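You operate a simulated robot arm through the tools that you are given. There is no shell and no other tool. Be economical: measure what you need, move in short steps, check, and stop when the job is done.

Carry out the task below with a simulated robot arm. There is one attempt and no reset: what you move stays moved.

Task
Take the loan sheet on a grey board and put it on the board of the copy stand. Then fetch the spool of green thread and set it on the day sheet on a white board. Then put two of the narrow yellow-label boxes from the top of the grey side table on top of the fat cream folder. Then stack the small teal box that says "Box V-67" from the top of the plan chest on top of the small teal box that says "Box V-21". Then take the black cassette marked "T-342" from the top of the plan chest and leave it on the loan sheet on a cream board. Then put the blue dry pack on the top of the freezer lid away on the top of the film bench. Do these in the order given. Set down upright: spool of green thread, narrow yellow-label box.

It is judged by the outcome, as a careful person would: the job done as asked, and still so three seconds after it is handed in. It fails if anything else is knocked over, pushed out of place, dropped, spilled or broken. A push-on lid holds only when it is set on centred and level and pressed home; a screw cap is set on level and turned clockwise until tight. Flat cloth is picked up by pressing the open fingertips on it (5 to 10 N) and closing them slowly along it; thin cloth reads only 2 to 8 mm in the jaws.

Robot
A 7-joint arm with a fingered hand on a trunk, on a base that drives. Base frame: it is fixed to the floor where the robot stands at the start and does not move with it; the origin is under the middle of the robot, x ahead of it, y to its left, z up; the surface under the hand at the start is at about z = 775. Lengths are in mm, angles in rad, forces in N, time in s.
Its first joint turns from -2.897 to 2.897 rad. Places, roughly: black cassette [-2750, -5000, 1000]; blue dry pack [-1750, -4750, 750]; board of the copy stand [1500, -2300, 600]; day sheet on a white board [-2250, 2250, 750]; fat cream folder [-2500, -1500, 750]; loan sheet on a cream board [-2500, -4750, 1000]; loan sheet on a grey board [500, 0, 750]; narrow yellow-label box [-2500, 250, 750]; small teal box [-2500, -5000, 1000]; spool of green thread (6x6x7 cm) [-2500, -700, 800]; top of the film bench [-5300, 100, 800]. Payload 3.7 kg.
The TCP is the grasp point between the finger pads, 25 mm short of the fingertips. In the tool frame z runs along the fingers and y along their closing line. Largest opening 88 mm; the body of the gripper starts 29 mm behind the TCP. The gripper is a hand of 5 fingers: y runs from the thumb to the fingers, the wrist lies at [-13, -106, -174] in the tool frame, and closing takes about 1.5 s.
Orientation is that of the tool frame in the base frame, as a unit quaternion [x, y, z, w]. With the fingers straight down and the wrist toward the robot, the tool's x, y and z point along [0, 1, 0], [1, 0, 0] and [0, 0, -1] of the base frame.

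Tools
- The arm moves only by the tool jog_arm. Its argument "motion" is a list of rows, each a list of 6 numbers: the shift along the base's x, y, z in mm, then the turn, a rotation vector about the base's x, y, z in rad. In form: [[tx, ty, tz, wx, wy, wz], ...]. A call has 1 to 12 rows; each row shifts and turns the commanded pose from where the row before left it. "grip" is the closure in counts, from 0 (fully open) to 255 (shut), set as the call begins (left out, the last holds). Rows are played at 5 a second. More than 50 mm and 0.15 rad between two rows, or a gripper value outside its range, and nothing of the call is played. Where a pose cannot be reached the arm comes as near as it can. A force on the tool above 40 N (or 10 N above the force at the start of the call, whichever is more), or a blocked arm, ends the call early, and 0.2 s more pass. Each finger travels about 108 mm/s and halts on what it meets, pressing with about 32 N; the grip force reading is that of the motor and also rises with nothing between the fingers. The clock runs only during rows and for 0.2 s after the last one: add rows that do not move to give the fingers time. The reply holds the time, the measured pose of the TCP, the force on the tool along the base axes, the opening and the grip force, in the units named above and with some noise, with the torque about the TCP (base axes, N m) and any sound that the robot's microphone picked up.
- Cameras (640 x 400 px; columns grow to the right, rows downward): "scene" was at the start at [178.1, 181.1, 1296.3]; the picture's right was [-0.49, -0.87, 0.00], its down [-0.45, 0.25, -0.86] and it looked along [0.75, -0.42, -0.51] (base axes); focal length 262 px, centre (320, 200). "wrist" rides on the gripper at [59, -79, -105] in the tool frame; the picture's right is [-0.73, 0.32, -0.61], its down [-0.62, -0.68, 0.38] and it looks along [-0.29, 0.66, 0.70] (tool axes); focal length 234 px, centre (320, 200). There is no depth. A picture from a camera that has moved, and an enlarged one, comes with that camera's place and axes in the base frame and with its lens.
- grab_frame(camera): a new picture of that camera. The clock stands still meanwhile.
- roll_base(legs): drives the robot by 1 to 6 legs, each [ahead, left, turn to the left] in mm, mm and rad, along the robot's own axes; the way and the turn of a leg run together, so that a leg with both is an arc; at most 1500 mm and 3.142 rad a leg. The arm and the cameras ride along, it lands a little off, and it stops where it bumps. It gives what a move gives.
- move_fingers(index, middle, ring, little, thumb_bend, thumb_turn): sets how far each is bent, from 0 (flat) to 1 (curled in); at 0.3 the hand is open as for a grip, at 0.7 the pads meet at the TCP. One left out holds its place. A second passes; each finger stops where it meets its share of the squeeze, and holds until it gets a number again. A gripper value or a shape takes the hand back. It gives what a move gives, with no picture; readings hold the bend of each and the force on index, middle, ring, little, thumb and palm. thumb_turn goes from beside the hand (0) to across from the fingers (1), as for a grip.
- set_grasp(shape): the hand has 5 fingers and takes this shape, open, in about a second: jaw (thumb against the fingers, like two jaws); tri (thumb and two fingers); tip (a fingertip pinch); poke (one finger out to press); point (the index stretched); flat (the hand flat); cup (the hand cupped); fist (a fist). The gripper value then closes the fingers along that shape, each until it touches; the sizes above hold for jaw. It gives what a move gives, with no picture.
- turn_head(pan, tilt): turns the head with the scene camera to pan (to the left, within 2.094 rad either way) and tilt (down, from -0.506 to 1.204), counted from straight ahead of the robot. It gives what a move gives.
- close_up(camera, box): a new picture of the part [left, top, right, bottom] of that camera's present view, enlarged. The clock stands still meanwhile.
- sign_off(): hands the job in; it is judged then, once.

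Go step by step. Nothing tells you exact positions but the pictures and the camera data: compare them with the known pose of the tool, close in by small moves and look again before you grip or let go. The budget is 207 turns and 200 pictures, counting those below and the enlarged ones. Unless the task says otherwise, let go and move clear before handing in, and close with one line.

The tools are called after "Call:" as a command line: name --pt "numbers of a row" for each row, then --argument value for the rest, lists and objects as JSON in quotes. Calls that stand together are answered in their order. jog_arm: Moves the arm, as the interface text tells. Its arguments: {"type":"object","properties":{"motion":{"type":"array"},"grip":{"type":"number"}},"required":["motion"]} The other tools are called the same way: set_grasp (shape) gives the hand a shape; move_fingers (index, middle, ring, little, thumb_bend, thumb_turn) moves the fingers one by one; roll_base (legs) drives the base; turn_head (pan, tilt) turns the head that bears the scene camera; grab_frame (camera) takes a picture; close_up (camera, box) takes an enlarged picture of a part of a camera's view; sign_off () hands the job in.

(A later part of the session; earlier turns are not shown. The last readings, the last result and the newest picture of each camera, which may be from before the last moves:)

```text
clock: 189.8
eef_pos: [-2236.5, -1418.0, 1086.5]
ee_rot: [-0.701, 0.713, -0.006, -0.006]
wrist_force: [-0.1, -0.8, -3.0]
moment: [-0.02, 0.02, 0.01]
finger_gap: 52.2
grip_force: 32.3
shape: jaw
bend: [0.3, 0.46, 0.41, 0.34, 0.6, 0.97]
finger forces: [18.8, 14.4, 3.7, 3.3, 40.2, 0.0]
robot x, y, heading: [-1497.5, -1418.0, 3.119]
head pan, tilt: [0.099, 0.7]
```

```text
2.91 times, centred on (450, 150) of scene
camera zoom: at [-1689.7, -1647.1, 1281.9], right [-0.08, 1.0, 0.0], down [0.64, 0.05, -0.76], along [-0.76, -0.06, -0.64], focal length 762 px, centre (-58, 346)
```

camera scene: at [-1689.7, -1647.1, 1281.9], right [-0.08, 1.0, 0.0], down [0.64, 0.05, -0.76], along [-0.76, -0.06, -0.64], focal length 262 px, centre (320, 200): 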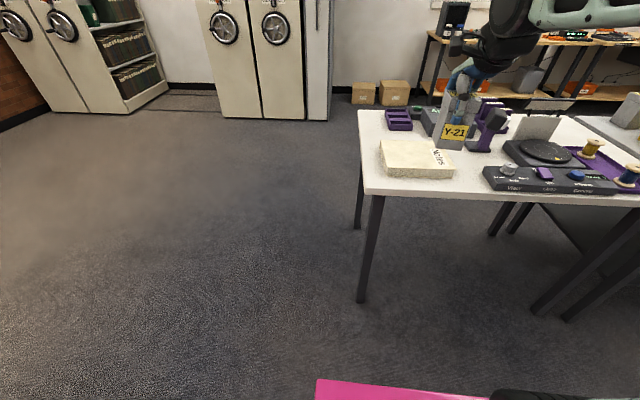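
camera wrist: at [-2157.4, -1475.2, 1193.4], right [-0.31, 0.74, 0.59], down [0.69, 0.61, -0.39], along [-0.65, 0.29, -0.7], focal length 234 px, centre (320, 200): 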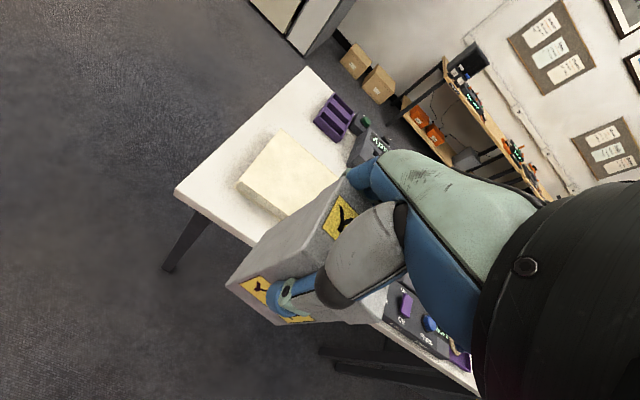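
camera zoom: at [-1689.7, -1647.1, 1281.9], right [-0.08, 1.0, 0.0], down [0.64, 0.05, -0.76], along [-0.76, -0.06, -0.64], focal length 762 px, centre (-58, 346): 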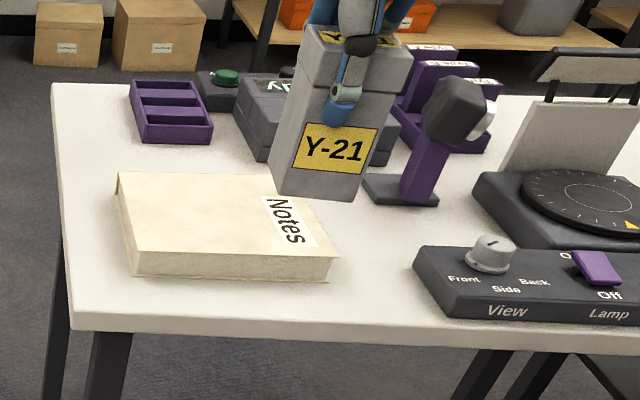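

The fat cream "Notes" folder spans x −2435…−2628, y −1480…−1270, top z≈808. I'll drive forward and lower the box onto its left part.

Call:
roll_base --legs '[[300, 10, 0.02]]'

Call:
jog_arm --pt "0 0 -40 0 0 0" --pt "0 0 -40 0 0 0" --pt "0 0 -40 0 0 0" --pt "0 0 -20 0 0 0" --pt "0 0 0 0 0 0"

Call:
grab_frame --camera "scene"

Call:
grab_frame --camera "wrist"

```text
clock: 191.9
eef_pos: [-2538.9, -1441.9, 1088.3]
ee_rot: [0.71, -0.704, 0.006, 0.006]
wrist_force: [-0.3, 0.5, -2.6]
moment: [0.01, 0.02, -0.02]
finger_gap: 52.2
grip_force: 32.1
shape: jaw
bend: [0.3, 0.46, 0.41, 0.34, 0.6, 0.97]
finger forces: [18.9, 14.5, 3.7, 3.5, 40.3, 0.0]
robot x, y, heading: [-1800.7, -1425.6, -3.138]
head pan, tilt: [0.099, 0.7]
```

```text
clock: 193.1
eef_pos: [-2540.1, -1442.9, 949.6]
ee_rot: [0.71, -0.704, 0.006, 0.007]
wrist_force: [-0.8, 0.0, -2.3]
moment: [-0.04, 0.0, 0.0]
finger_gap: 52.0
grip_force: 31.4
shape: jaw
bend: [0.3, 0.46, 0.41, 0.34, 0.6, 0.97]
finger forces: [18.7, 14.3, 3.6, 3.5, 39.8, 0.0]
robot x, y, heading: [-1802.2, -1427.7, -3.143]
head pan, tilt: [0.099, 0.7]
```

```text
100 pictures are left
camera scene: at [-1987.2, -1658.8, 1281.9], right [-0.1, 0.99, 0.0], down [0.64, 0.07, -0.76], along [-0.76, -0.08, -0.64], focal length 262 px, centre (320, 200)
```

scene: 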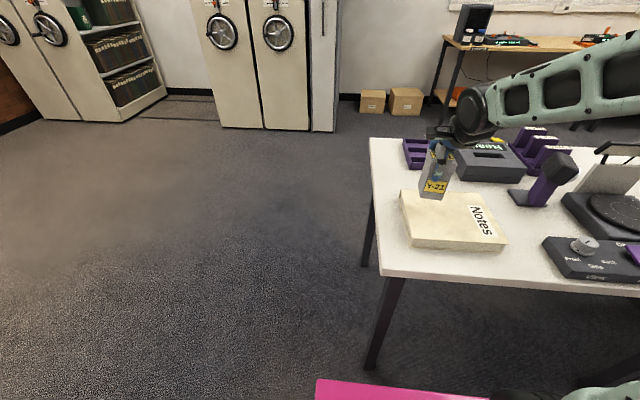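

```text
99 pictures are left
camera wrist: at [-2460.2, -1498.1, 1055.2], right [-0.33, 0.73, 0.59], down [0.68, 0.62, -0.39], along [-0.66, 0.27, -0.7], focal length 234 px, centre (320, 200)
```

wrist: 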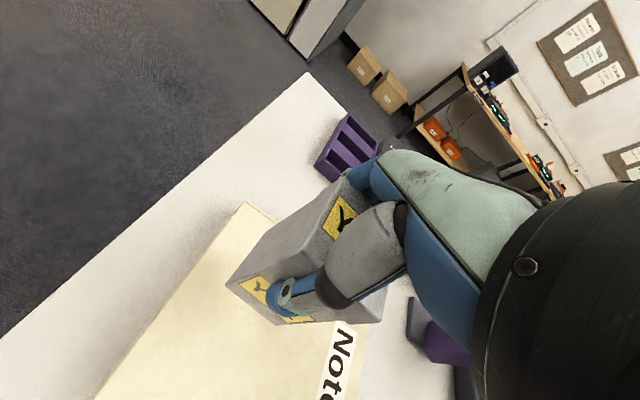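

Call:
jog_arm --pt "0 10 -20 0 0 0" --pt "0 0 -15 0 0 0" --pt "0 0 -8 0 0 0" --pt "0 0 -5 0 0 0" --pt "0 0 -3 0 0 0" --pt "0 0 -3 0 0 0" --pt "0 0 -3 0 0 0" --pt "0 0 -3 0 0 0" --pt "0 0 0 0 0 0"

Call:
close_up --camera "scene" --box '[360, 120, 560, 270]'

```text
clock: 194.6
eef_pos: [-2539.8, -1432.1, 898.7]
ee_rot: [0.71, -0.704, 0.002, 0.012]
wrist_force: [4.8, 0.1, 16.9]
moment: [0.27, 0.03, -0.08]
finger_gap: 49.3
grip_force: 32.2
shape: jaw
bend: [0.74, 0.47, 0.43, 0.34, 0.62, 0.96]
finger forces: [16.8, 14.1, 4.0, 4.0, 44.4, 0.0]
robot x, y, heading: [-1800.8, -1422.8, -3.137]
head pan, tilt: [0.099, 0.7]
stopped in row 7: the force on the tool passed its limit at 44 N (the readings are from after the stop); the commanded pose is now the measured one
```

```text
2.67 times, centred on (460, 195) of scene
camera zoom: at [-1986.4, -1658.8, 1282.0], right [-0.1, 0.99, 0.0], down [0.64, 0.07, -0.77], along [-0.76, -0.08, -0.64], focal length 699 px, centre (-53, 213)
```

zoom: 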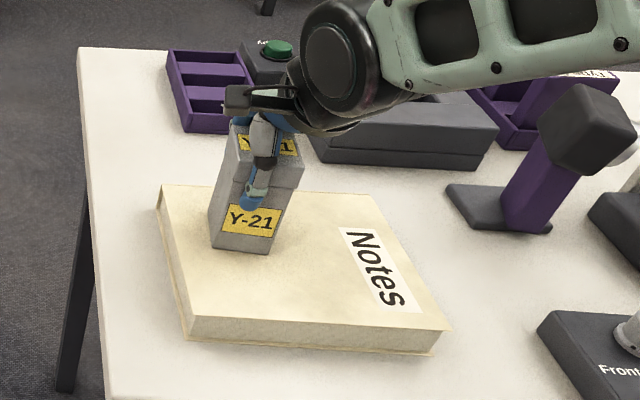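

The box is on the folder; releasing and lifting.

Call:
jog_arm --pt "0 0 2 0 0 0" --pt "0 0 0 0 0 0"

Call:
jog_arm --pt "0 0 0 0 0 0" --pt "0 0 0 0 0 0" --pt "0 0 0 0 0 0" --pt "0 0 0 0 0 0" --pt "0 0 0 0 0 0" --grip 0

Call:
close_up --camera "scene" --box '[360, 120, 560, 270]'

Call:
grab_frame --camera "wrist"

```text
clock: 195.2
eef_pos: [-2539.7, -1432.5, 900.1]
ee_rot: [0.71, -0.704, 0.004, 0.01]
wrist_force: [-0.9, 0.7, 6.0]
moment: [0.23, 0.22, -0.02]
finger_gap: 49.2
grip_force: 32.5
shape: jaw
bend: [0.74, 0.47, 0.42, 0.34, 0.62, 0.96]
finger forces: [17.6, 14.6, 4.6, 4.1, 40.1, 0.0]
robot x, y, heading: [-1800.2, -1424.8, -3.139]
head pan, tilt: [0.099, 0.7]
```

```text
clock: 196.3
eef_pos: [-2539.6, -1432.0, 899.7]
ee_rot: [0.71, -0.704, 0.004, 0.01]
wrist_force: [2.4, -0.4, 5.5]
moment: [0.01, -0.03, 0.01]
finger_gap: 87.7
grip_force: 0.0
shape: jaw
bend: [0.29, 0.3, 0.3, 0.3, 0.3, 0.98]
finger forces: [3.0, 0.1, 0.0, 0.1, 5.8, 0.1]
robot x, y, heading: [-1801.4, -1420.8, -3.14]
head pan, tilt: [0.099, 0.7]
```

```text
2.67 times, centred on (460, 195) of scene
camera zoom: at [-1986.8, -1658.8, 1281.9], right [-0.1, 0.99, 0.0], down [0.64, 0.07, -0.77], along [-0.76, -0.08, -0.64], focal length 699 px, centre (-53, 213)
```

zoom: 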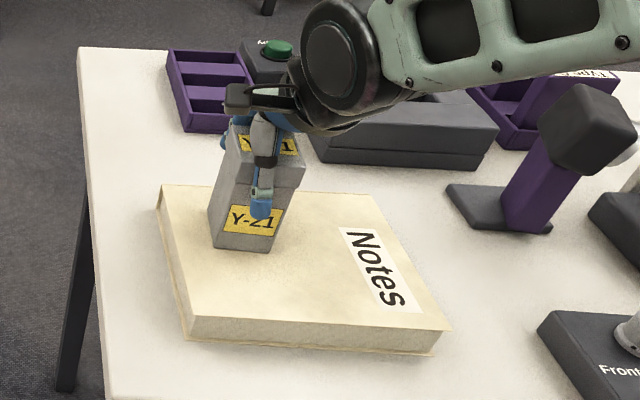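

```text
96 pictures are left
camera wrist: at [-2458.8, -1488.2, 1005.2], right [-0.32, 0.73, 0.6], down [0.67, 0.62, -0.4], along [-0.67, 0.27, -0.7], focal length 234 px, centre (320, 200)
```

wrist: 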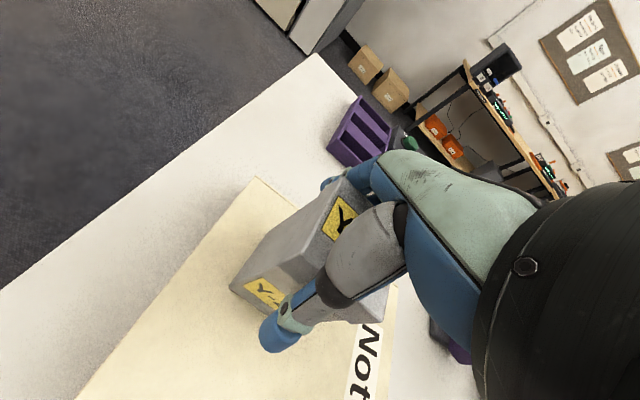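

Call:
jog_arm --pt "0 0 10 0 0 0" --pt "0 0 30 0 0 0" --pt "0 0 40 0 0 0" --pt "0 0 40 0 0 0" --pt "0 0 40 0 0 0" --pt "0 0 30 0 0 0" --pt "0 0 0 0 0 0"

Call:
close_up --camera "scene" --box '[360, 120, 560, 270]'

Call:
roll_base --legs '[[-260, 0, 0], [0, -1095, 0], [200, 0, 0]]'

Call:
turn_head --pan -0.2 --tilt 0.75

Call:
grab_frame --camera "scene"

Call:
grab_frame --camera "wrist"

```text
clock: 197.9
eef_pos: [-2540.1, -1431.4, 1092.3]
ee_rot: [0.71, -0.704, 0.003, 0.01]
wrist_force: [0.0, 0.0, 0.3]
moment: [0.02, 0.0, 0.02]
finger_gap: 87.7
grip_force: 0.0
shape: jaw
bend: [0.3, 0.3, 0.3, 0.3, 0.3, 0.98]
finger forces: [0.0, 0.0, 0.0, 0.0, 0.0, 0.0]
robot x, y, heading: [-1800.9, -1422.9, -3.138]
head pan, tilt: [0.099, 0.7]
```

```text
2.67 times, centred on (460, 195) of scene
camera zoom: at [-1987.1, -1658.8, 1281.9], right [-0.1, 0.99, 0.0], down [0.64, 0.07, -0.76], along [-0.76, -0.08, -0.64], focal length 699 px, centre (-53, 213)
```

zoom: 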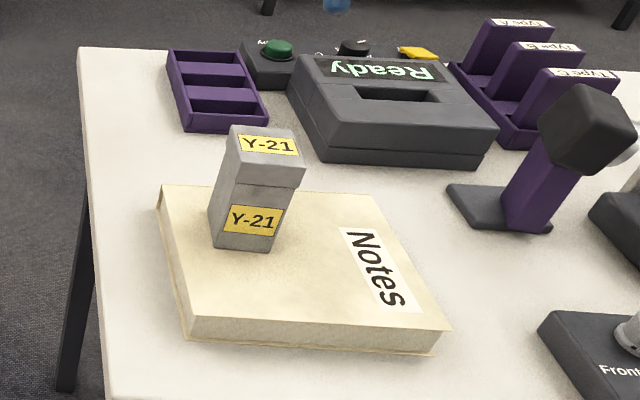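

```text
clock: 206.3
eef_pos: [-2475.9, -309.4, 1090.3]
ee_rot: [0.707, -0.707, 0.004, 0.01]
wrist_force: [0.4, 0.2, -0.3]
moment: [-0.03, 0.02, -0.03]
finger_gap: 87.9
grip_force: 0.0
shape: jaw
bend: [0.3, 0.3, 0.3, 0.3, 0.3, 0.98]
finger forces: [0.0, 0.0, 0.0, 0.1, 0.0, 0.0]
robot x, y, heading: [-1736.4, -313.3, 3.131]
head pan, tilt: [0.099, 0.7]
```

```text
clock: 207.1
eef_pos: [-2476.5, -308.9, 1089.5]
ee_rot: [-0.706, 0.708, -0.003, -0.01]
wrist_force: [0.7, 0.3, 0.0]
moment: [0.01, -0.02, -0.03]
finger_gap: 88.1
grip_force: 0.1
shape: jaw
bend: [0.3, 0.3, 0.3, 0.3, 0.3, 0.98]
finger forces: [0.1, 0.1, 0.0, 0.0, 0.0, 0.0]
robot x, y, heading: [-1736.9, -312.0, 3.134]
head pan, tilt: [-0.201, 0.75]
```

```text
94 pictures are left
camera scene: at [-1922.2, -517.7, 1277.6], right [0.21, 0.98, 0.0], down [0.67, -0.14, -0.73], along [-0.72, 0.15, -0.68], focal length 262 px, centre (320, 200)
```

scene: 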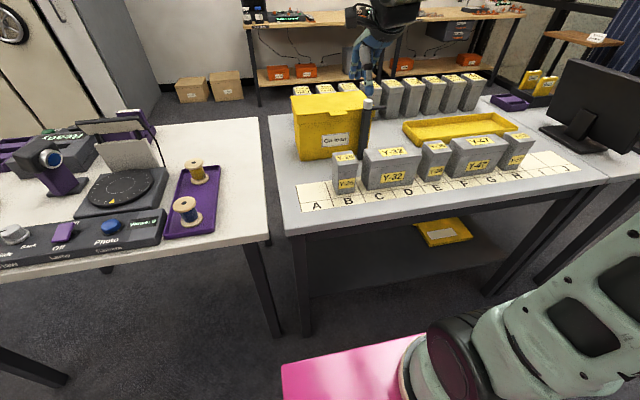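

```text
93 pictures are left
camera wrist: at [-2396.0, -366.1, 1196.0], right [-0.32, 0.74, 0.6], down [0.68, 0.61, -0.4], along [-0.66, 0.28, -0.7], focal length 234 px, centre (320, 200)
```

wrist: 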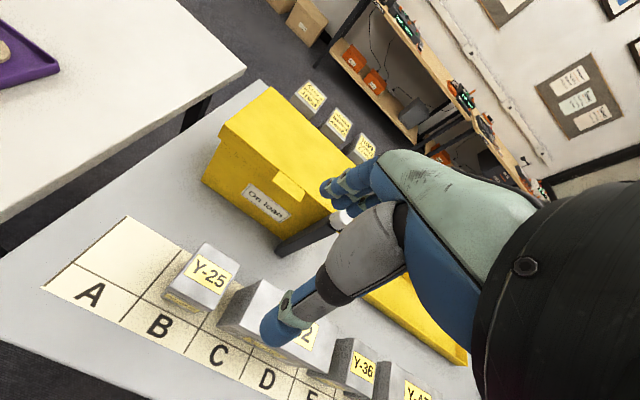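

Y-25 is at (−2485, −331). I'll move over it and descend.

Call:
jog_arm --pt "-9 -26 -40 0 0 0" --pt "0 0 -40 0 0 0" --pt "0 0 -45 0 0 0" --pt "0 0 -40 0 0 0" --pt "0 0 -30 0 0 0" --pt "0 0 0 0 0 0"

Call:
close_up --camera "scene" --box '[280, 80, 420, 220]'

Call:
grab_frame --camera "wrist"

```text
clock: 208.5
eef_pos: [-2487.3, -335.8, 896.0]
ee_rot: [-0.707, 0.708, -0.003, -0.01]
wrist_force: [-1.0, 0.0, 0.0]
moment: [0.0, -0.01, 0.01]
finger_gap: 88.0
grip_force: 0.1
shape: jaw
bend: [0.3, 0.3, 0.3, 0.3, 0.3, 0.98]
finger forces: [0.0, 0.0, 0.0, 0.1, 0.0, 0.1]
robot x, y, heading: [-1738.1, -309.3, 3.135]
head pan, tilt: [-0.201, 0.75]
```

```text
2.86 times, centred on (350, 150) of scene
camera zoom: at [-1922.2, -517.7, 1277.6], right [0.21, 0.98, 0.0], down [0.67, -0.14, -0.73], along [-0.72, 0.15, -0.68], focal length 749 px, centre (234, 343)
```

zoom: 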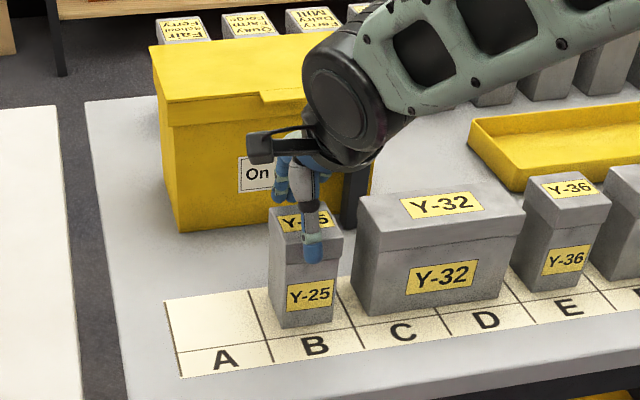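

```text
91 pictures are left
camera wrist: at [-2406.5, -393.1, 1000.7], right [-0.32, 0.74, 0.6], down [0.68, 0.61, -0.4], along [-0.66, 0.28, -0.7], focal length 234 px, centre (320, 200)
```

wrist: 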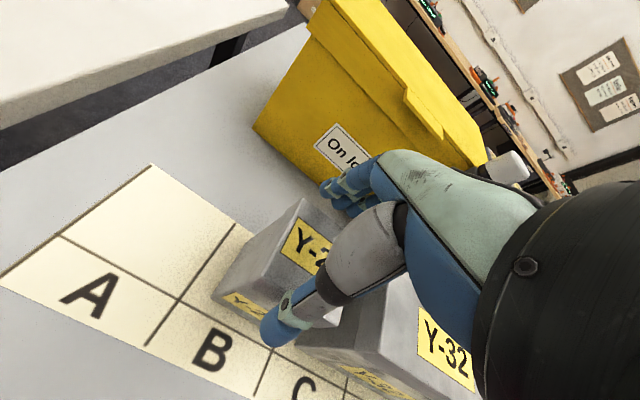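

Call:
jog_arm --pt "0 -4 -12 0 0 0" --pt "0 0 -10 0 0 0" --pt "0 0 -8 0 0 0" --pt "0 0 0 0 0 0"

Call:
jog_arm --pt "0 0 0 0 0 0" --pt "0 0 0 0 0 0" --pt "0 0 0 0 0 0" --pt "0 0 0 0 0 0" --pt "0 0 0 0 0 0" --pt "0 0 0 0 0 0" --pt "0 0 0 0 0 0" --grip 255

Call:
close_up --camera "scene" --box '[280, 80, 420, 220]'

```text
clock: 209.5
eef_pos: [-2486.7, -339.7, 865.3]
ee_rot: [-0.707, 0.708, -0.003, -0.008]
wrist_force: [1.5, 0.4, 5.5]
moment: [0.0, -0.05, -0.04]
finger_gap: 88.1
grip_force: 0.0
shape: jaw
bend: [0.3, 0.3, 0.3, 0.3, 0.29, 0.97]
finger forces: [1.2, 0.1, 0.0, 0.0, 3.9, 0.0]
robot x, y, heading: [-1737.7, -310.9, 3.131]
head pan, tilt: [-0.201, 0.75]
```

```text
clock: 211.1
eef_pos: [-2486.2, -339.6, 866.5]
ee_rot: [-0.707, 0.708, -0.004, -0.009]
wrist_force: [-2.4, -0.2, 4.3]
moment: [0.15, 0.39, 0.08]
finger_gap: 54.9
grip_force: 31.8
shape: jaw
bend: [0.31, 0.44, 0.39, 0.32, 0.58, 0.98]
finger forces: [19.8, 15.0, 3.8, 3.2, 38.1, 0.0]
robot x, y, heading: [-1738.8, -310.6, 3.137]
head pan, tilt: [-0.201, 0.75]
```

```text
2.86 times, centred on (350, 150) of scene
camera zoom: at [-1922.2, -517.7, 1277.6], right [0.21, 0.98, 0.0], down [0.67, -0.14, -0.73], along [-0.72, 0.15, -0.68], focal length 749 px, centre (234, 343)
```

zoom: 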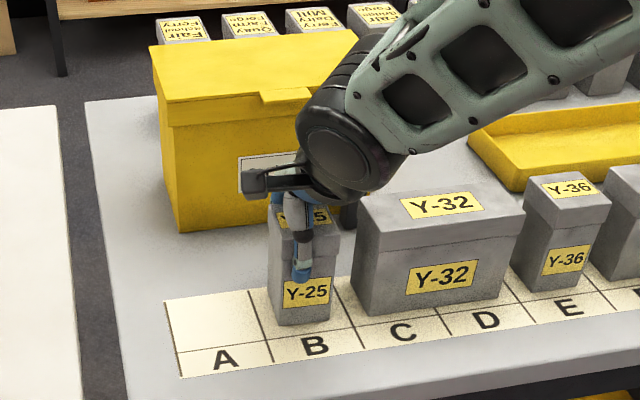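

Call:
jog_arm --pt "0 0 5 0 0 0" --pt "0 0 10 0 0 0" --pt "0 0 20 0 0 0" --pt "0 0 40 0 0 0" --pt "0 0 50 0 0 0" --pt "0 0 50 0 0 0" --pt "0 0 45 0 0 0" --pt "0 0 0 0 0 0"

Call:
roll_base --legs '[[-270, 0, 0], [0, 995, 0]]'

Call:
turn_head --pan 0.1 --tilt 0.7

Call:
grab_frame --camera "scene"

```text
clock: 212.9
eef_pos: [-2485.9, -340.3, 1087.0]
ee_rot: [-0.707, 0.707, -0.004, -0.012]
wrist_force: [0.2, -0.3, -2.9]
moment: [-0.04, 0.03, 0.01]
finger_gap: 53.5
grip_force: 32.0
shape: jaw
bend: [0.31, 0.45, 0.4, 0.34, 0.58, 0.97]
finger forces: [16.8, 14.1, 3.7, 3.0, 37.4, 0.1]
robot x, y, heading: [-1735.9, -310.8, 3.132]
head pan, tilt: [-0.201, 0.75]
```

```text
clock: 219.7
eef_pos: [-2224.4, -1347.3, 1087.4]
ee_rot: [-0.706, 0.709, -0.004, -0.01]
wrist_force: [0.3, -0.2, -3.2]
moment: [0.0, 0.02, 0.0]
finger_gap: 53.7
grip_force: 32.0
shape: jaw
bend: [0.31, 0.45, 0.4, 0.34, 0.58, 0.97]
finger forces: [16.9, 14.1, 3.7, 3.0, 37.4, 0.1]
robot x, y, heading: [-1478.0, -1316.7, 3.131]
head pan, tilt: [-0.201, 0.75]
```

```text
clock: 220.5
eef_pos: [-2223.7, -1347.8, 1086.8]
ee_rot: [-0.706, 0.708, -0.004, -0.009]
wrist_force: [0.6, 0.2, -2.2]
moment: [0.01, 0.0, 0.01]
finger_gap: 53.7
grip_force: 32.1
shape: jaw
bend: [0.31, 0.45, 0.4, 0.34, 0.58, 0.97]
finger forces: [16.7, 14.0, 3.7, 3.0, 37.3, 0.0]
robot x, y, heading: [-1474.4, -1317.7, 3.133]
head pan, tilt: [0.099, 0.7]
```

```text
89 pictures are left
camera scene: at [-1663.5, -1550.3, 1281.9], right [-0.09, 1.0, 0.0], down [0.64, 0.06, -0.76], along [-0.76, -0.07, -0.64], focal length 262 px, centre (320, 200)
```

scene: 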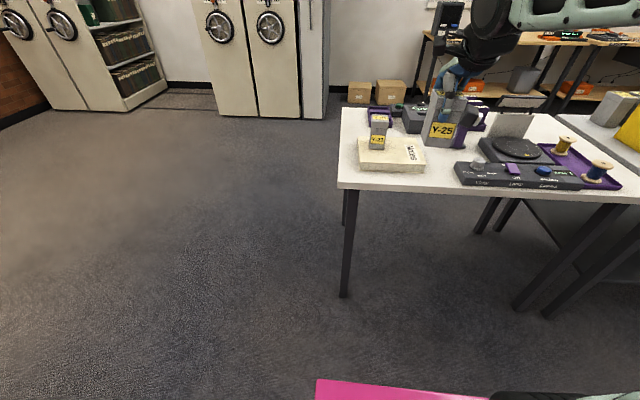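

Call:
roll_base --legs '[[312, -4, 0]]'

Call:
jog_arm --pt "0 0 -40 0 0 0" --pt "0 0 -40 0 0 0" --pt "0 0 -40 0 0 0" --pt "0 0 -20 0 0 0" --pt "0 0 0 0 0 0"

Call:
close_up --camera "scene" --box '[320, 90, 560, 270]'

Call:
grab_frame --camera "wrist"

```text
clock: 222.6
eef_pos: [-2542.3, -1338.1, 1087.0]
ee_rot: [-0.705, 0.709, -0.004, -0.01]
wrist_force: [-0.1, 0.1, -2.9]
moment: [-0.04, 0.0, -0.02]
finger_gap: 53.8
grip_force: 31.6
shape: jaw
bend: [0.31, 0.45, 0.4, 0.34, 0.58, 0.97]
finger forces: [16.8, 14.1, 3.7, 3.0, 37.4, 0.0]
robot x, y, heading: [-1795.3, -1309.6, 3.132]
head pan, tilt: [0.099, 0.7]
```

```text
clock: 223.8
eef_pos: [-2542.3, -1337.9, 947.0]
ee_rot: [-0.705, 0.709, -0.003, -0.01]
wrist_force: [-0.2, -0.5, -1.3]
moment: [-0.03, 0.06, -0.01]
finger_gap: 53.2
grip_force: 31.8
shape: jaw
bend: [0.31, 0.45, 0.4, 0.34, 0.58, 0.97]
finger forces: [16.6, 13.9, 3.7, 3.0, 37.1, 0.0]
robot x, y, heading: [-1792.0, -1315.2, 3.129]
head pan, tilt: [0.099, 0.7]
```

```text
2.22 times, centred on (440, 180) of scene
camera zoom: at [-1982.4, -1542.5, 1281.9], right [-0.09, 1.0, 0.0], down [0.64, 0.06, -0.76], along [-0.76, -0.07, -0.64], focal length 582 px, centre (53, 244)
```

zoom: 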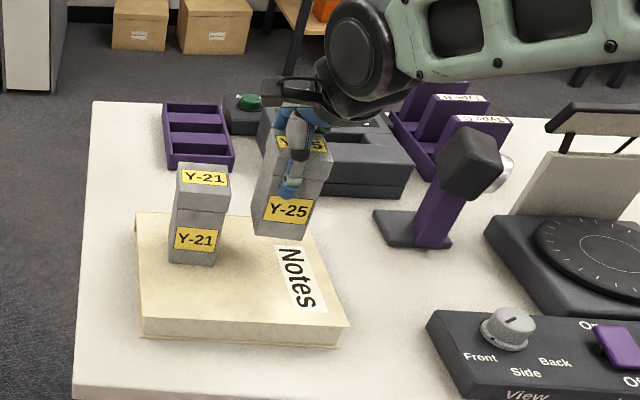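

```text
87 pictures are left
camera wrist: at [-2463.0, -1394.5, 1052.3], right [-0.31, 0.74, 0.6], down [0.68, 0.61, -0.4], along [-0.66, 0.28, -0.7], focal length 234 px, centre (320, 200)
```

wrist: 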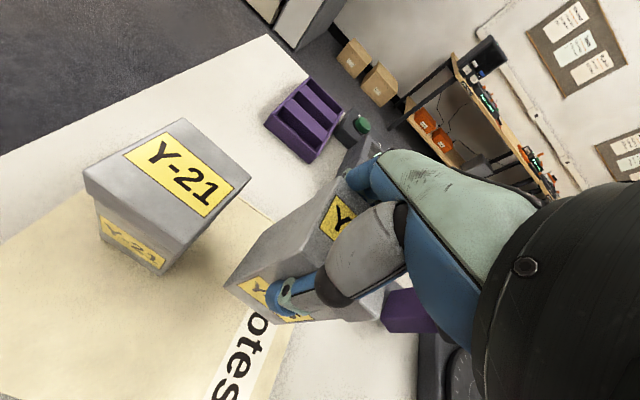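

I'll nudge it 14 mm left so it's fully on the folder, then lower.

Call:
jog_arm --pt "4 -14 -20 0 0 0" --pt "0 0 -12 0 0 0" --pt "0 0 -6 0 0 0" --pt "0 0 -3 0 0 0" --pt "0 0 -3 0 0 0" --pt "0 0 -3 0 0 0" --pt "0 0 0 0 0 0"

Call:
close_up --camera "scene" --box '[320, 90, 560, 270]'

Call:
grab_frame --camera "wrist"

```text
clock: 225.4
eef_pos: [-2539.3, -1352.2, 901.3]
ee_rot: [-0.706, 0.709, -0.002, -0.011]
wrist_force: [3.0, -4.4, 18.6]
moment: [0.35, 0.3, 0.05]
finger_gap: 52.9
grip_force: 32.1
shape: jaw
bend: [0.31, 0.46, 0.41, 0.33, 0.59, 0.96]
finger forces: [16.5, 14.0, 4.0, 4.1, 38.8, 0.1]
robot x, y, heading: [-1797.6, -1311.0, 3.13]
head pan, tilt: [0.099, 0.7]
```

```text
2.22 times, centred on (440, 180) of scene
camera zoom: at [-1981.7, -1542.7, 1282.0], right [-0.09, 1.0, 0.0], down [0.64, 0.06, -0.77], along [-0.76, -0.07, -0.64], focal length 582 px, centre (53, 244)
```

zoom: 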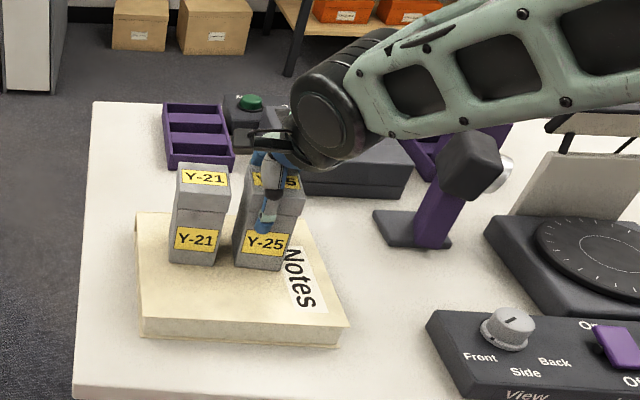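

```text
85 pictures are left
camera wrist: at [-2458.7, -1409.5, 1006.6], right [-0.31, 0.74, 0.6], down [0.68, 0.61, -0.4], along [-0.66, 0.28, -0.69], focal length 234 px, centre (320, 200)
```

wrist: 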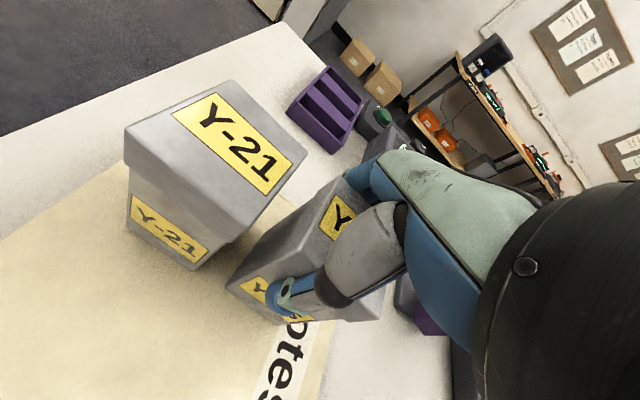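

Y-25 stands beside Y-21 on the folder; releasing and lifting.

Call:
jog_arm --pt "0 0 1 0 0 0" --pt "0 0 0 0 0 0"

Call:
jog_arm --pt "0 0 0 0 0 0" --pt "0 0 0 0 0 0" --pt "0 0 0 0 0 0" --pt "0 0 0 0 0 0" --pt "0 0 5 0 0 0" --pt "0 0 10 0 0 0" --pt "0 0 30 0 0 0" --pt "0 0 40 0 0 0" --pt "0 0 45 0 0 0" --pt "0 0 45 0 0 0" --pt "0 0 30 0 0 0" --pt "0 0 0 0 0 0" --grip 0

Call:
close_up --camera "scene" --box '[320, 90, 560, 270]'

```text
clock: 226.0
eef_pos: [-2539.1, -1351.4, 902.6]
ee_rot: [-0.705, 0.709, -0.003, -0.011]
wrist_force: [0.1, -3.9, 16.1]
moment: [0.3, 0.45, 0.07]
finger_gap: 53.0
grip_force: 32.0
shape: jaw
bend: [0.31, 0.45, 0.41, 0.33, 0.59, 0.96]
finger forces: [17.0, 14.8, 4.6, 4.6, 38.6, 0.0]
robot x, y, heading: [-1793.2, -1312.1, 3.129]
head pan, tilt: [0.099, 0.7]
```

```text
clock: 228.6
eef_pos: [-2535.7, -1354.6, 1106.1]
ee_rot: [-0.705, 0.709, -0.005, -0.01]
wrist_force: [0.3, -0.4, -0.2]
moment: [-0.01, 0.02, 0.0]
finger_gap: 87.8
grip_force: 0.1
shape: jaw
bend: [0.3, 0.3, 0.3, 0.3, 0.3, 0.97]
finger forces: [0.0, 0.1, 0.0, 0.0, 0.0, 0.1]
robot x, y, heading: [-1797.5, -1310.9, 3.124]
head pan, tilt: [0.099, 0.7]
```

```text
2.22 times, centred on (440, 180) of scene
camera zoom: at [-1982.3, -1542.5, 1281.9], right [-0.09, 1.0, 0.0], down [0.64, 0.06, -0.76], along [-0.76, -0.07, -0.64], focal length 582 px, centre (53, 244)
```

zoom: 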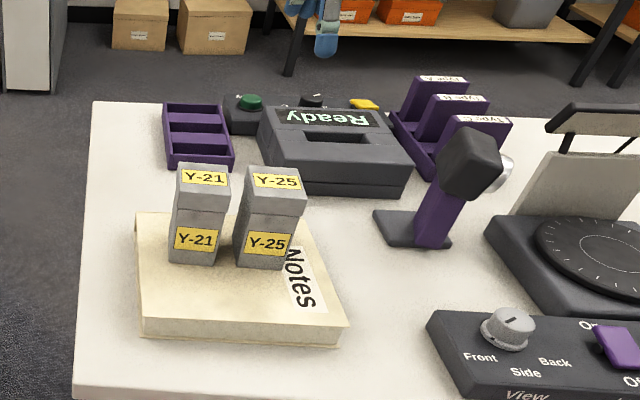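

All good. Next the plan chest: back off, turn left to face −y, and drive towards it.

Call:
jog_arm --pt "0 0 40 0 0 0" --pt "0 0 40 0 0 0" --pt "0 0 30 0 0 0" --pt "0 0 0 0 0 0"

Call:
roll_base --legs '[[-350, 0, 0], [0, 0, 1.585], [1450, -150, 0]]'

Call:
turn_head --pan -0.2 --tilt 0.4

Call:
grab_frame --camera "scene"

```text
clock: 229.6
eef_pos: [-2536.7, -1353.6, 1217.7]
ee_rot: [-0.705, 0.709, -0.003, -0.009]
wrist_force: [-0.1, 0.7, -0.4]
moment: [0.01, -0.05, 0.01]
finger_gap: 87.9
grip_force: 0.0
shape: jaw
bend: [0.3, 0.3, 0.3, 0.3, 0.3, 0.97]
finger forces: [0.1, 0.0, 0.0, 0.0, 0.1, 0.0]
robot x, y, heading: [-1795.8, -1313.0, 3.13]
head pan, tilt: [0.099, 0.7]
```

```text
clock: 242.4
eef_pos: [-1528.9, -3482.6, 1217.5]
ee_rot: [1.0, 0.005, 0.009, 0.004]
wrist_force: [-0.6, 0.3, -0.3]
moment: [0.03, 0.0, 0.0]
finger_gap: 88.1
grip_force: 0.1
shape: jaw
bend: [0.3, 0.3, 0.3, 0.3, 0.3, 0.97]
finger forces: [0.0, 0.1, 0.1, 0.0, 0.0, 0.1]
robot x, y, heading: [-1584.9, -2741.8, -1.568]
head pan, tilt: [0.099, 0.7]
```

```text
clock: 243.2
eef_pos: [-1528.7, -3483.5, 1217.5]
ee_rot: [1.0, 0.005, 0.009, 0.004]
wrist_force: [-0.4, 1.1, -0.3]
moment: [0.01, 0.0, 0.02]
finger_gap: 87.8
grip_force: 0.1
shape: jaw
bend: [0.3, 0.3, 0.3, 0.3, 0.3, 0.97]
finger forces: [0.1, 0.0, 0.0, 0.0, 0.0, 0.1]
robot x, y, heading: [-1584.7, -2738.8, -1.568]
head pan, tilt: [-0.201, 0.4]
```

```text
83 pictures are left
camera scene: at [-1376.6, -2931.8, 1308.7], right [-0.98, 0.19, 0.0], down [0.08, 0.38, -0.92], along [-0.18, -0.9, -0.39], focal length 262 px, centre (320, 200)
```

scene: 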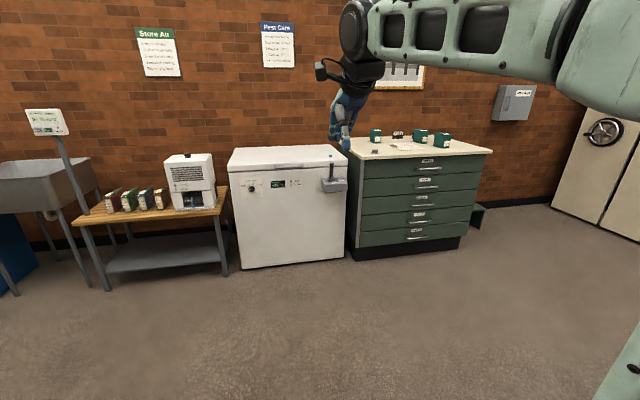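

Call:
roll_base --legs '[[1150, -900, 0]]'

Call:
turn_head --pan -0.15 --tilt 0.6

Call:
grab_frame --camera "scene"

Call:
close_up --camera "scene" --box '[240, 110, 440, 230]'

```text
clock: 250.4
eef_pos: [-2412.8, -4616.6, 1217.9]
ee_rot: [1.0, 0.008, 0.009, 0.003]
wrist_force: [0.5, 0.4, 0.1]
moment: [0.0, -0.04, 0.01]
finger_gap: 87.8
grip_force: 0.0
shape: jaw
bend: [0.3, 0.3, 0.3, 0.3, 0.3, 0.97]
finger forces: [0.1, 0.1, 0.0, 0.1, 0.1, 0.1]
robot x, y, heading: [-2470.4, -3877.9, -1.564]
head pan, tilt: [-0.201, 0.4]
```

```text
clock: 251.1
eef_pos: [-2413.5, -4617.2, 1219.0]
ee_rot: [1.0, 0.007, 0.009, 0.004]
wrist_force: [-0.3, -0.3, -0.2]
moment: [0.01, -0.01, -0.01]
finger_gap: 88.2
grip_force: 0.1
shape: jaw
bend: [0.3, 0.3, 0.3, 0.3, 0.3, 0.97]
finger forces: [0.1, 0.0, 0.0, 0.0, 0.0, 0.0]
robot x, y, heading: [-2469.1, -3876.5, -1.562]
head pan, tilt: [-0.15, 0.6]
```

```text
82 pictures are left
camera scene: at [-2257.6, -4061.3, 1290.6], right [-0.99, 0.14, 0.0], down [0.08, 0.56, -0.83], along [-0.12, -0.82, -0.56], focal length 262 px, centre (320, 200)
```

scene: 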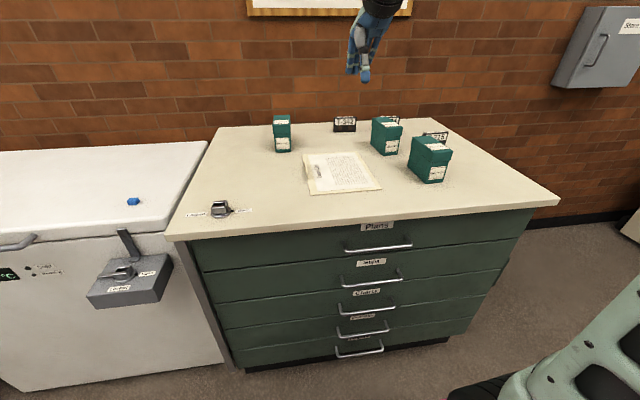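

```text
3.20 times, centred on (340, 170) of scene
camera zoom: at [-2257.6, -4061.3, 1290.6], right [-0.99, 0.14, 0.0], down [0.08, 0.56, -0.83], along [-0.12, -0.82, -0.56], focal length 838 px, centre (256, 296)
```

zoom: 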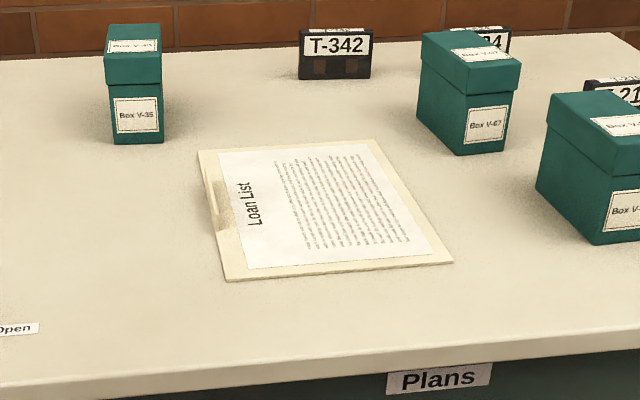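

Call:
close_up --camera "scene" --box '[325, 110, 465, 190]'

Call:
grab_frame --camera "wrist"

```text
4.57 times, centred on (395, 150) of scene
camera zoom: at [-2257.6, -4061.3, 1290.6], right [-0.99, 0.14, 0.0], down [0.08, 0.56, -0.83], along [-0.12, -0.82, -0.56], focal length 1198 px, centre (-23, 429)
```

zoom: 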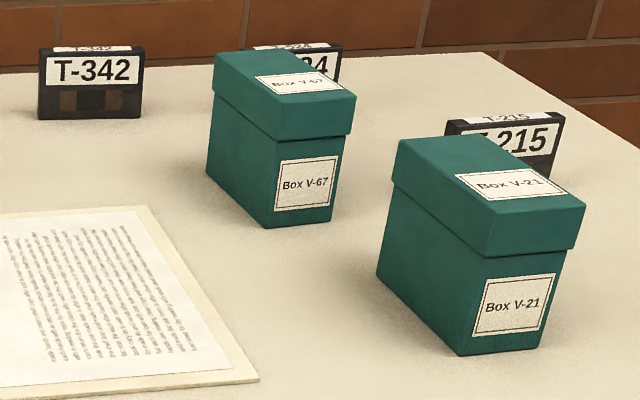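

```text
79 pictures are left
camera wrist: at [-2356.8, -4536.2, 1322.8], right [-0.73, -0.33, 0.6], down [-0.63, 0.67, -0.4], along [-0.27, -0.67, -0.7], focal length 234 px, centre (320, 200)
```

wrist: 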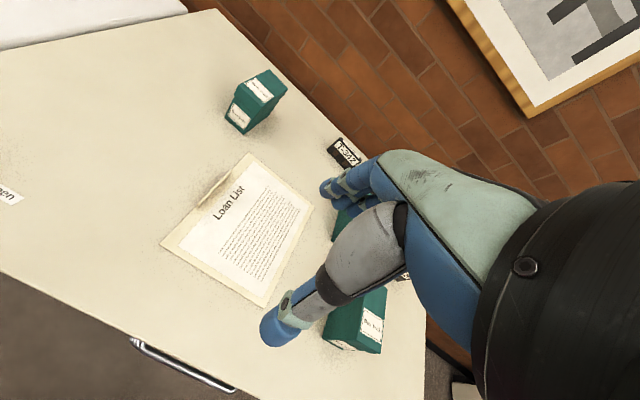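

V-67 is at about (−2630, −4935), V-21 at (−2688, −4732), cassette T-342 at (−2520, −5145), chest top z≈900. I'll move in and turn the tool to close across x.

Call:
roll_base --legs '[[320, -100, 0]]'

Call:
jog_arm --pt "-12 0 -15 0 0 -0.1428" --pt "-12 0 -15 0 0 -0.1428" --pt "-12 0 -15 0 0 -0.1428" --pt "-12 0 -15 0 0 -0.1428" --pt "-12 0 -15 0 0 -0.1428" --pt "-12 0 -15 0 0 -0.1428" --pt "-12 0 -15 0 0 -0.1428" --pt "-12 0 -15 0 0 -0.1428" --pt "-12 0 -10 0 0 -0.1428" --pt "0 0 0 0 0 -0.1428" --pt "0 0 0 0 0 -0.1428" --pt "0 0 0 0 0 0"

Call:
turn_head --pan -0.3 --tilt 0.6

Call:
grab_frame --camera "scene"

Call:
grab_frame --camera "wrist"

```text
clock: 253.2
eef_pos: [-2506.6, -4900.9, 1215.7]
ee_rot: [1.0, 0.004, 0.009, 0.002]
wrist_force: [-0.7, -0.9, -0.6]
moment: [0.0, 0.0, 0.02]
finger_gap: 88.0
grip_force: 0.0
shape: jaw
bend: [0.3, 0.3, 0.3, 0.3, 0.3, 0.97]
finger forces: [0.0, 0.1, 0.0, 0.0, 0.0, 0.0]
robot x, y, heading: [-2554.2, -4159.4, -1.568]
head pan, tilt: [-0.15, 0.6]
stopped in leg 1: the robot was blocked; the commanded pose is now the measured one
```

```text
clock: 255.8
eef_pos: [-2613.5, -4900.6, 1085.1]
ee_rot: [0.709, -0.705, 0.005, 0.007]
wrist_force: [-0.5, 1.2, 0.3]
moment: [-0.01, -0.05, 0.02]
finger_gap: 88.1
grip_force: 0.1
shape: jaw
bend: [0.3, 0.3, 0.3, 0.3, 0.3, 0.97]
finger forces: [0.0, 0.1, 0.0, 0.1, 0.0, 0.1]
robot x, y, heading: [-2562.2, -4160.0, -1.567]
head pan, tilt: [-0.15, 0.6]
```

```text
clock: 256.5
eef_pos: [-2613.9, -4901.4, 1084.9]
ee_rot: [0.71, -0.704, 0.005, 0.007]
wrist_force: [0.5, -0.8, 0.5]
moment: [0.0, -0.03, -0.02]
finger_gap: 88.0
grip_force: 0.0
shape: jaw
bend: [0.3, 0.3, 0.3, 0.3, 0.3, 0.97]
finger forces: [0.1, 0.0, 0.1, 0.0, 0.0, 0.0]
robot x, y, heading: [-2558.5, -4159.4, -1.565]
head pan, tilt: [-0.3, 0.6]
```

```text
78 pictures are left
camera scene: at [-2361.5, -4341.9, 1290.5], right [-0.96, 0.29, 0.0], down [0.16, 0.54, -0.83], along [-0.24, -0.79, -0.56], focal length 262 px, centre (320, 200)
```

scene: 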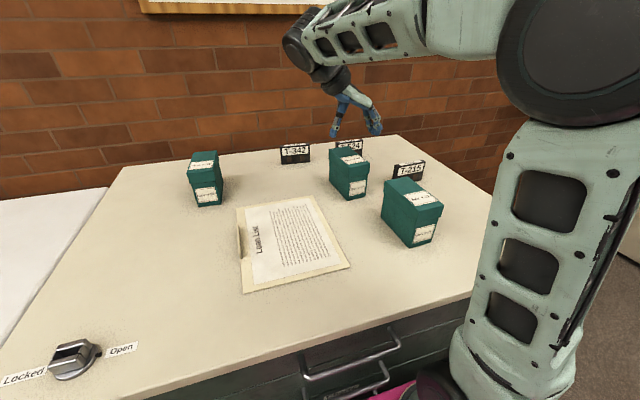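

```text
77 pictures are left
camera wrist: at [-2534.3, -4957.8, 1190.6], right [-0.33, 0.73, 0.6], down [0.67, 0.62, -0.4], along [-0.66, 0.27, -0.7], focal length 234 px, centre (320, 200)
```

wrist: 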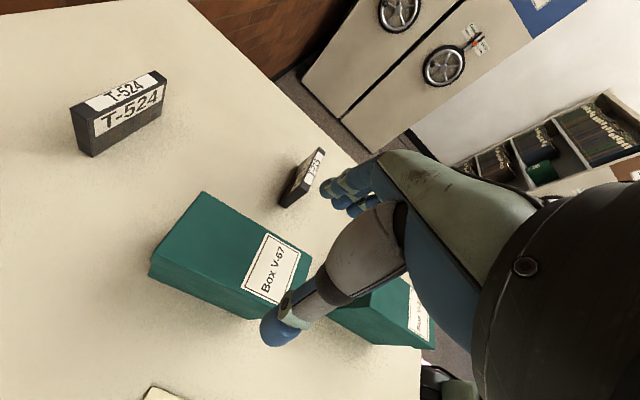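

Call:
close_up --camera "scene" --box '[270, 120, 450, 260]'

Call:
close_up --camera "wrist" --box '[130, 160, 450, 360]'

```text
2.86 times, centred on (360, 190) of scene
camera zoom: at [-2361.5, -4341.9, 1290.5], right [-0.96, 0.29, 0.0], down [0.16, 0.54, -0.83], along [-0.24, -0.79, -0.56], focal length 749 px, centre (206, 229)
```

zoom: 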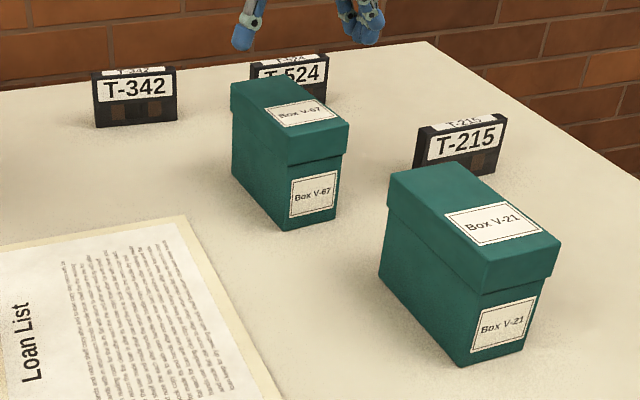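

```text
2.00 times, centred on (290, 260) of wrist
camera zoom: at [-2534.3, -4957.8, 1190.6], right [-0.33, 0.73, 0.6], down [0.67, 0.62, -0.4], along [-0.66, 0.27, -0.7], focal length 468 px, centre (380, 80)
```

zoom: 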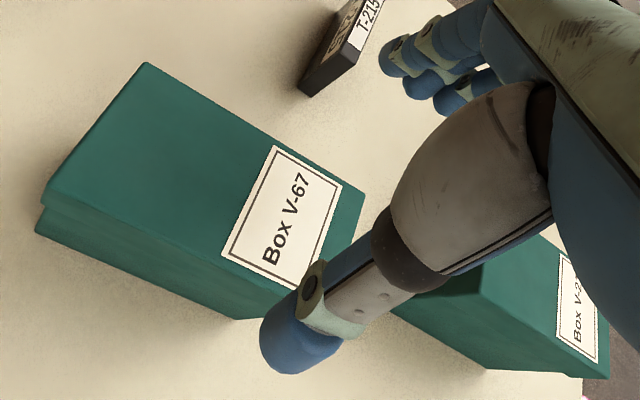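

V-67's top centre refines to (−2612, −4920), z≈1006; V-21's to (−2670, −4716). I'll centre over V-67 and descend.

Call:
jog_arm --pt "2 -19 -20 0 0 0" --pt "0 0 -25 0 0 0" --pt "0 0 0 0 0 0"

Call:
close_up --camera "scene" --box '[270, 100, 450, 260]'

Call:
grab_frame --camera "wrist"

```text
clock: 257.3
eef_pos: [-2611.7, -4921.2, 1041.7]
ee_rot: [0.71, -0.704, 0.005, 0.008]
wrist_force: [0.1, 0.2, -0.6]
moment: [-0.01, -0.01, -0.01]
finger_gap: 88.1
grip_force: 0.1
shape: jaw
bend: [0.3, 0.3, 0.3, 0.3, 0.3, 0.97]
finger forces: [0.0, 0.1, 0.0, 0.0, 0.1, 0.0]
robot x, y, heading: [-2562.7, -4160.6, -1.566]
head pan, tilt: [-0.3, 0.6]
```

```text
2.50 times, centred on (360, 180) of scene
camera zoom: at [-2361.5, -4341.9, 1290.5], right [-0.96, 0.29, 0.0], down [0.17, 0.54, -0.83], along [-0.24, -0.79, -0.56], focal length 655 px, centre (220, 250)
```

zoom: 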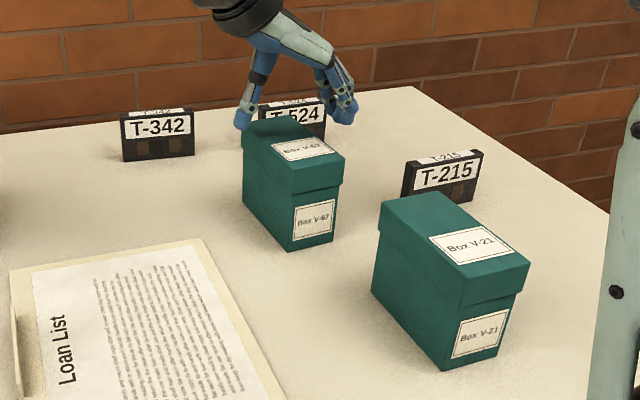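

```text
73 pictures are left
camera wrist: at [-2532.1, -4976.9, 1146.3], right [-0.33, 0.73, 0.6], down [0.67, 0.62, -0.4], along [-0.66, 0.27, -0.7], focal length 234 px, centre (320, 200)
```

wrist: 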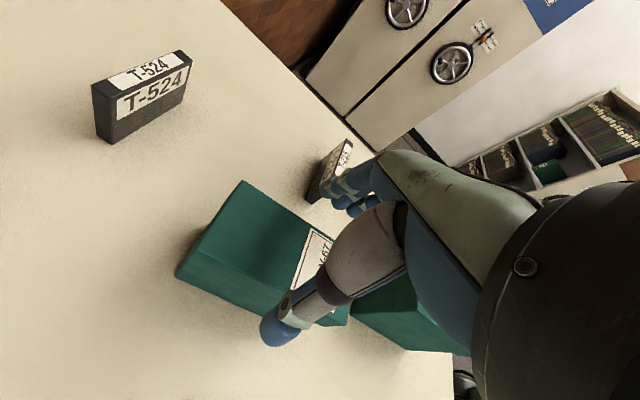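

Call:
jog_arm --pt "0 10 -20 0 0 0" --pt "0 0 -20 0 0 0" --pt "0 0 -12 0 0 0" --pt "0 0 -8 0 0 0" --pt "0 0 0 0 0 0"

Call:
close_up --camera "scene" --box '[270, 100, 450, 260]'

```text
clock: 258.5
eef_pos: [-2614.3, -4910.7, 982.1]
ee_rot: [0.71, -0.704, 0.006, 0.01]
wrist_force: [-4.7, -0.4, 10.8]
moment: [0.27, 0.27, 0.08]
finger_gap: 88.0
grip_force: 0.0
shape: jaw
bend: [0.29, 0.3, 0.3, 0.27, 0.3, 0.97]
finger forces: [3.0, 0.0, 0.1, 6.3, 0.0, 0.1]
robot x, y, heading: [-2562.4, -4157.5, -1.569]
head pan, tilt: [-0.3, 0.6]
```

```text
2.50 times, centred on (360, 180) of scene
camera zoom: at [-2361.6, -4341.6, 1290.6], right [-0.96, 0.29, 0.0], down [0.17, 0.54, -0.83], along [-0.24, -0.79, -0.56], focal length 655 px, centre (220, 250)
```

zoom: 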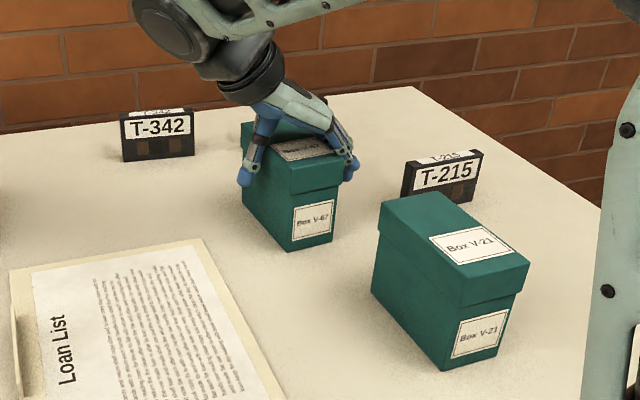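

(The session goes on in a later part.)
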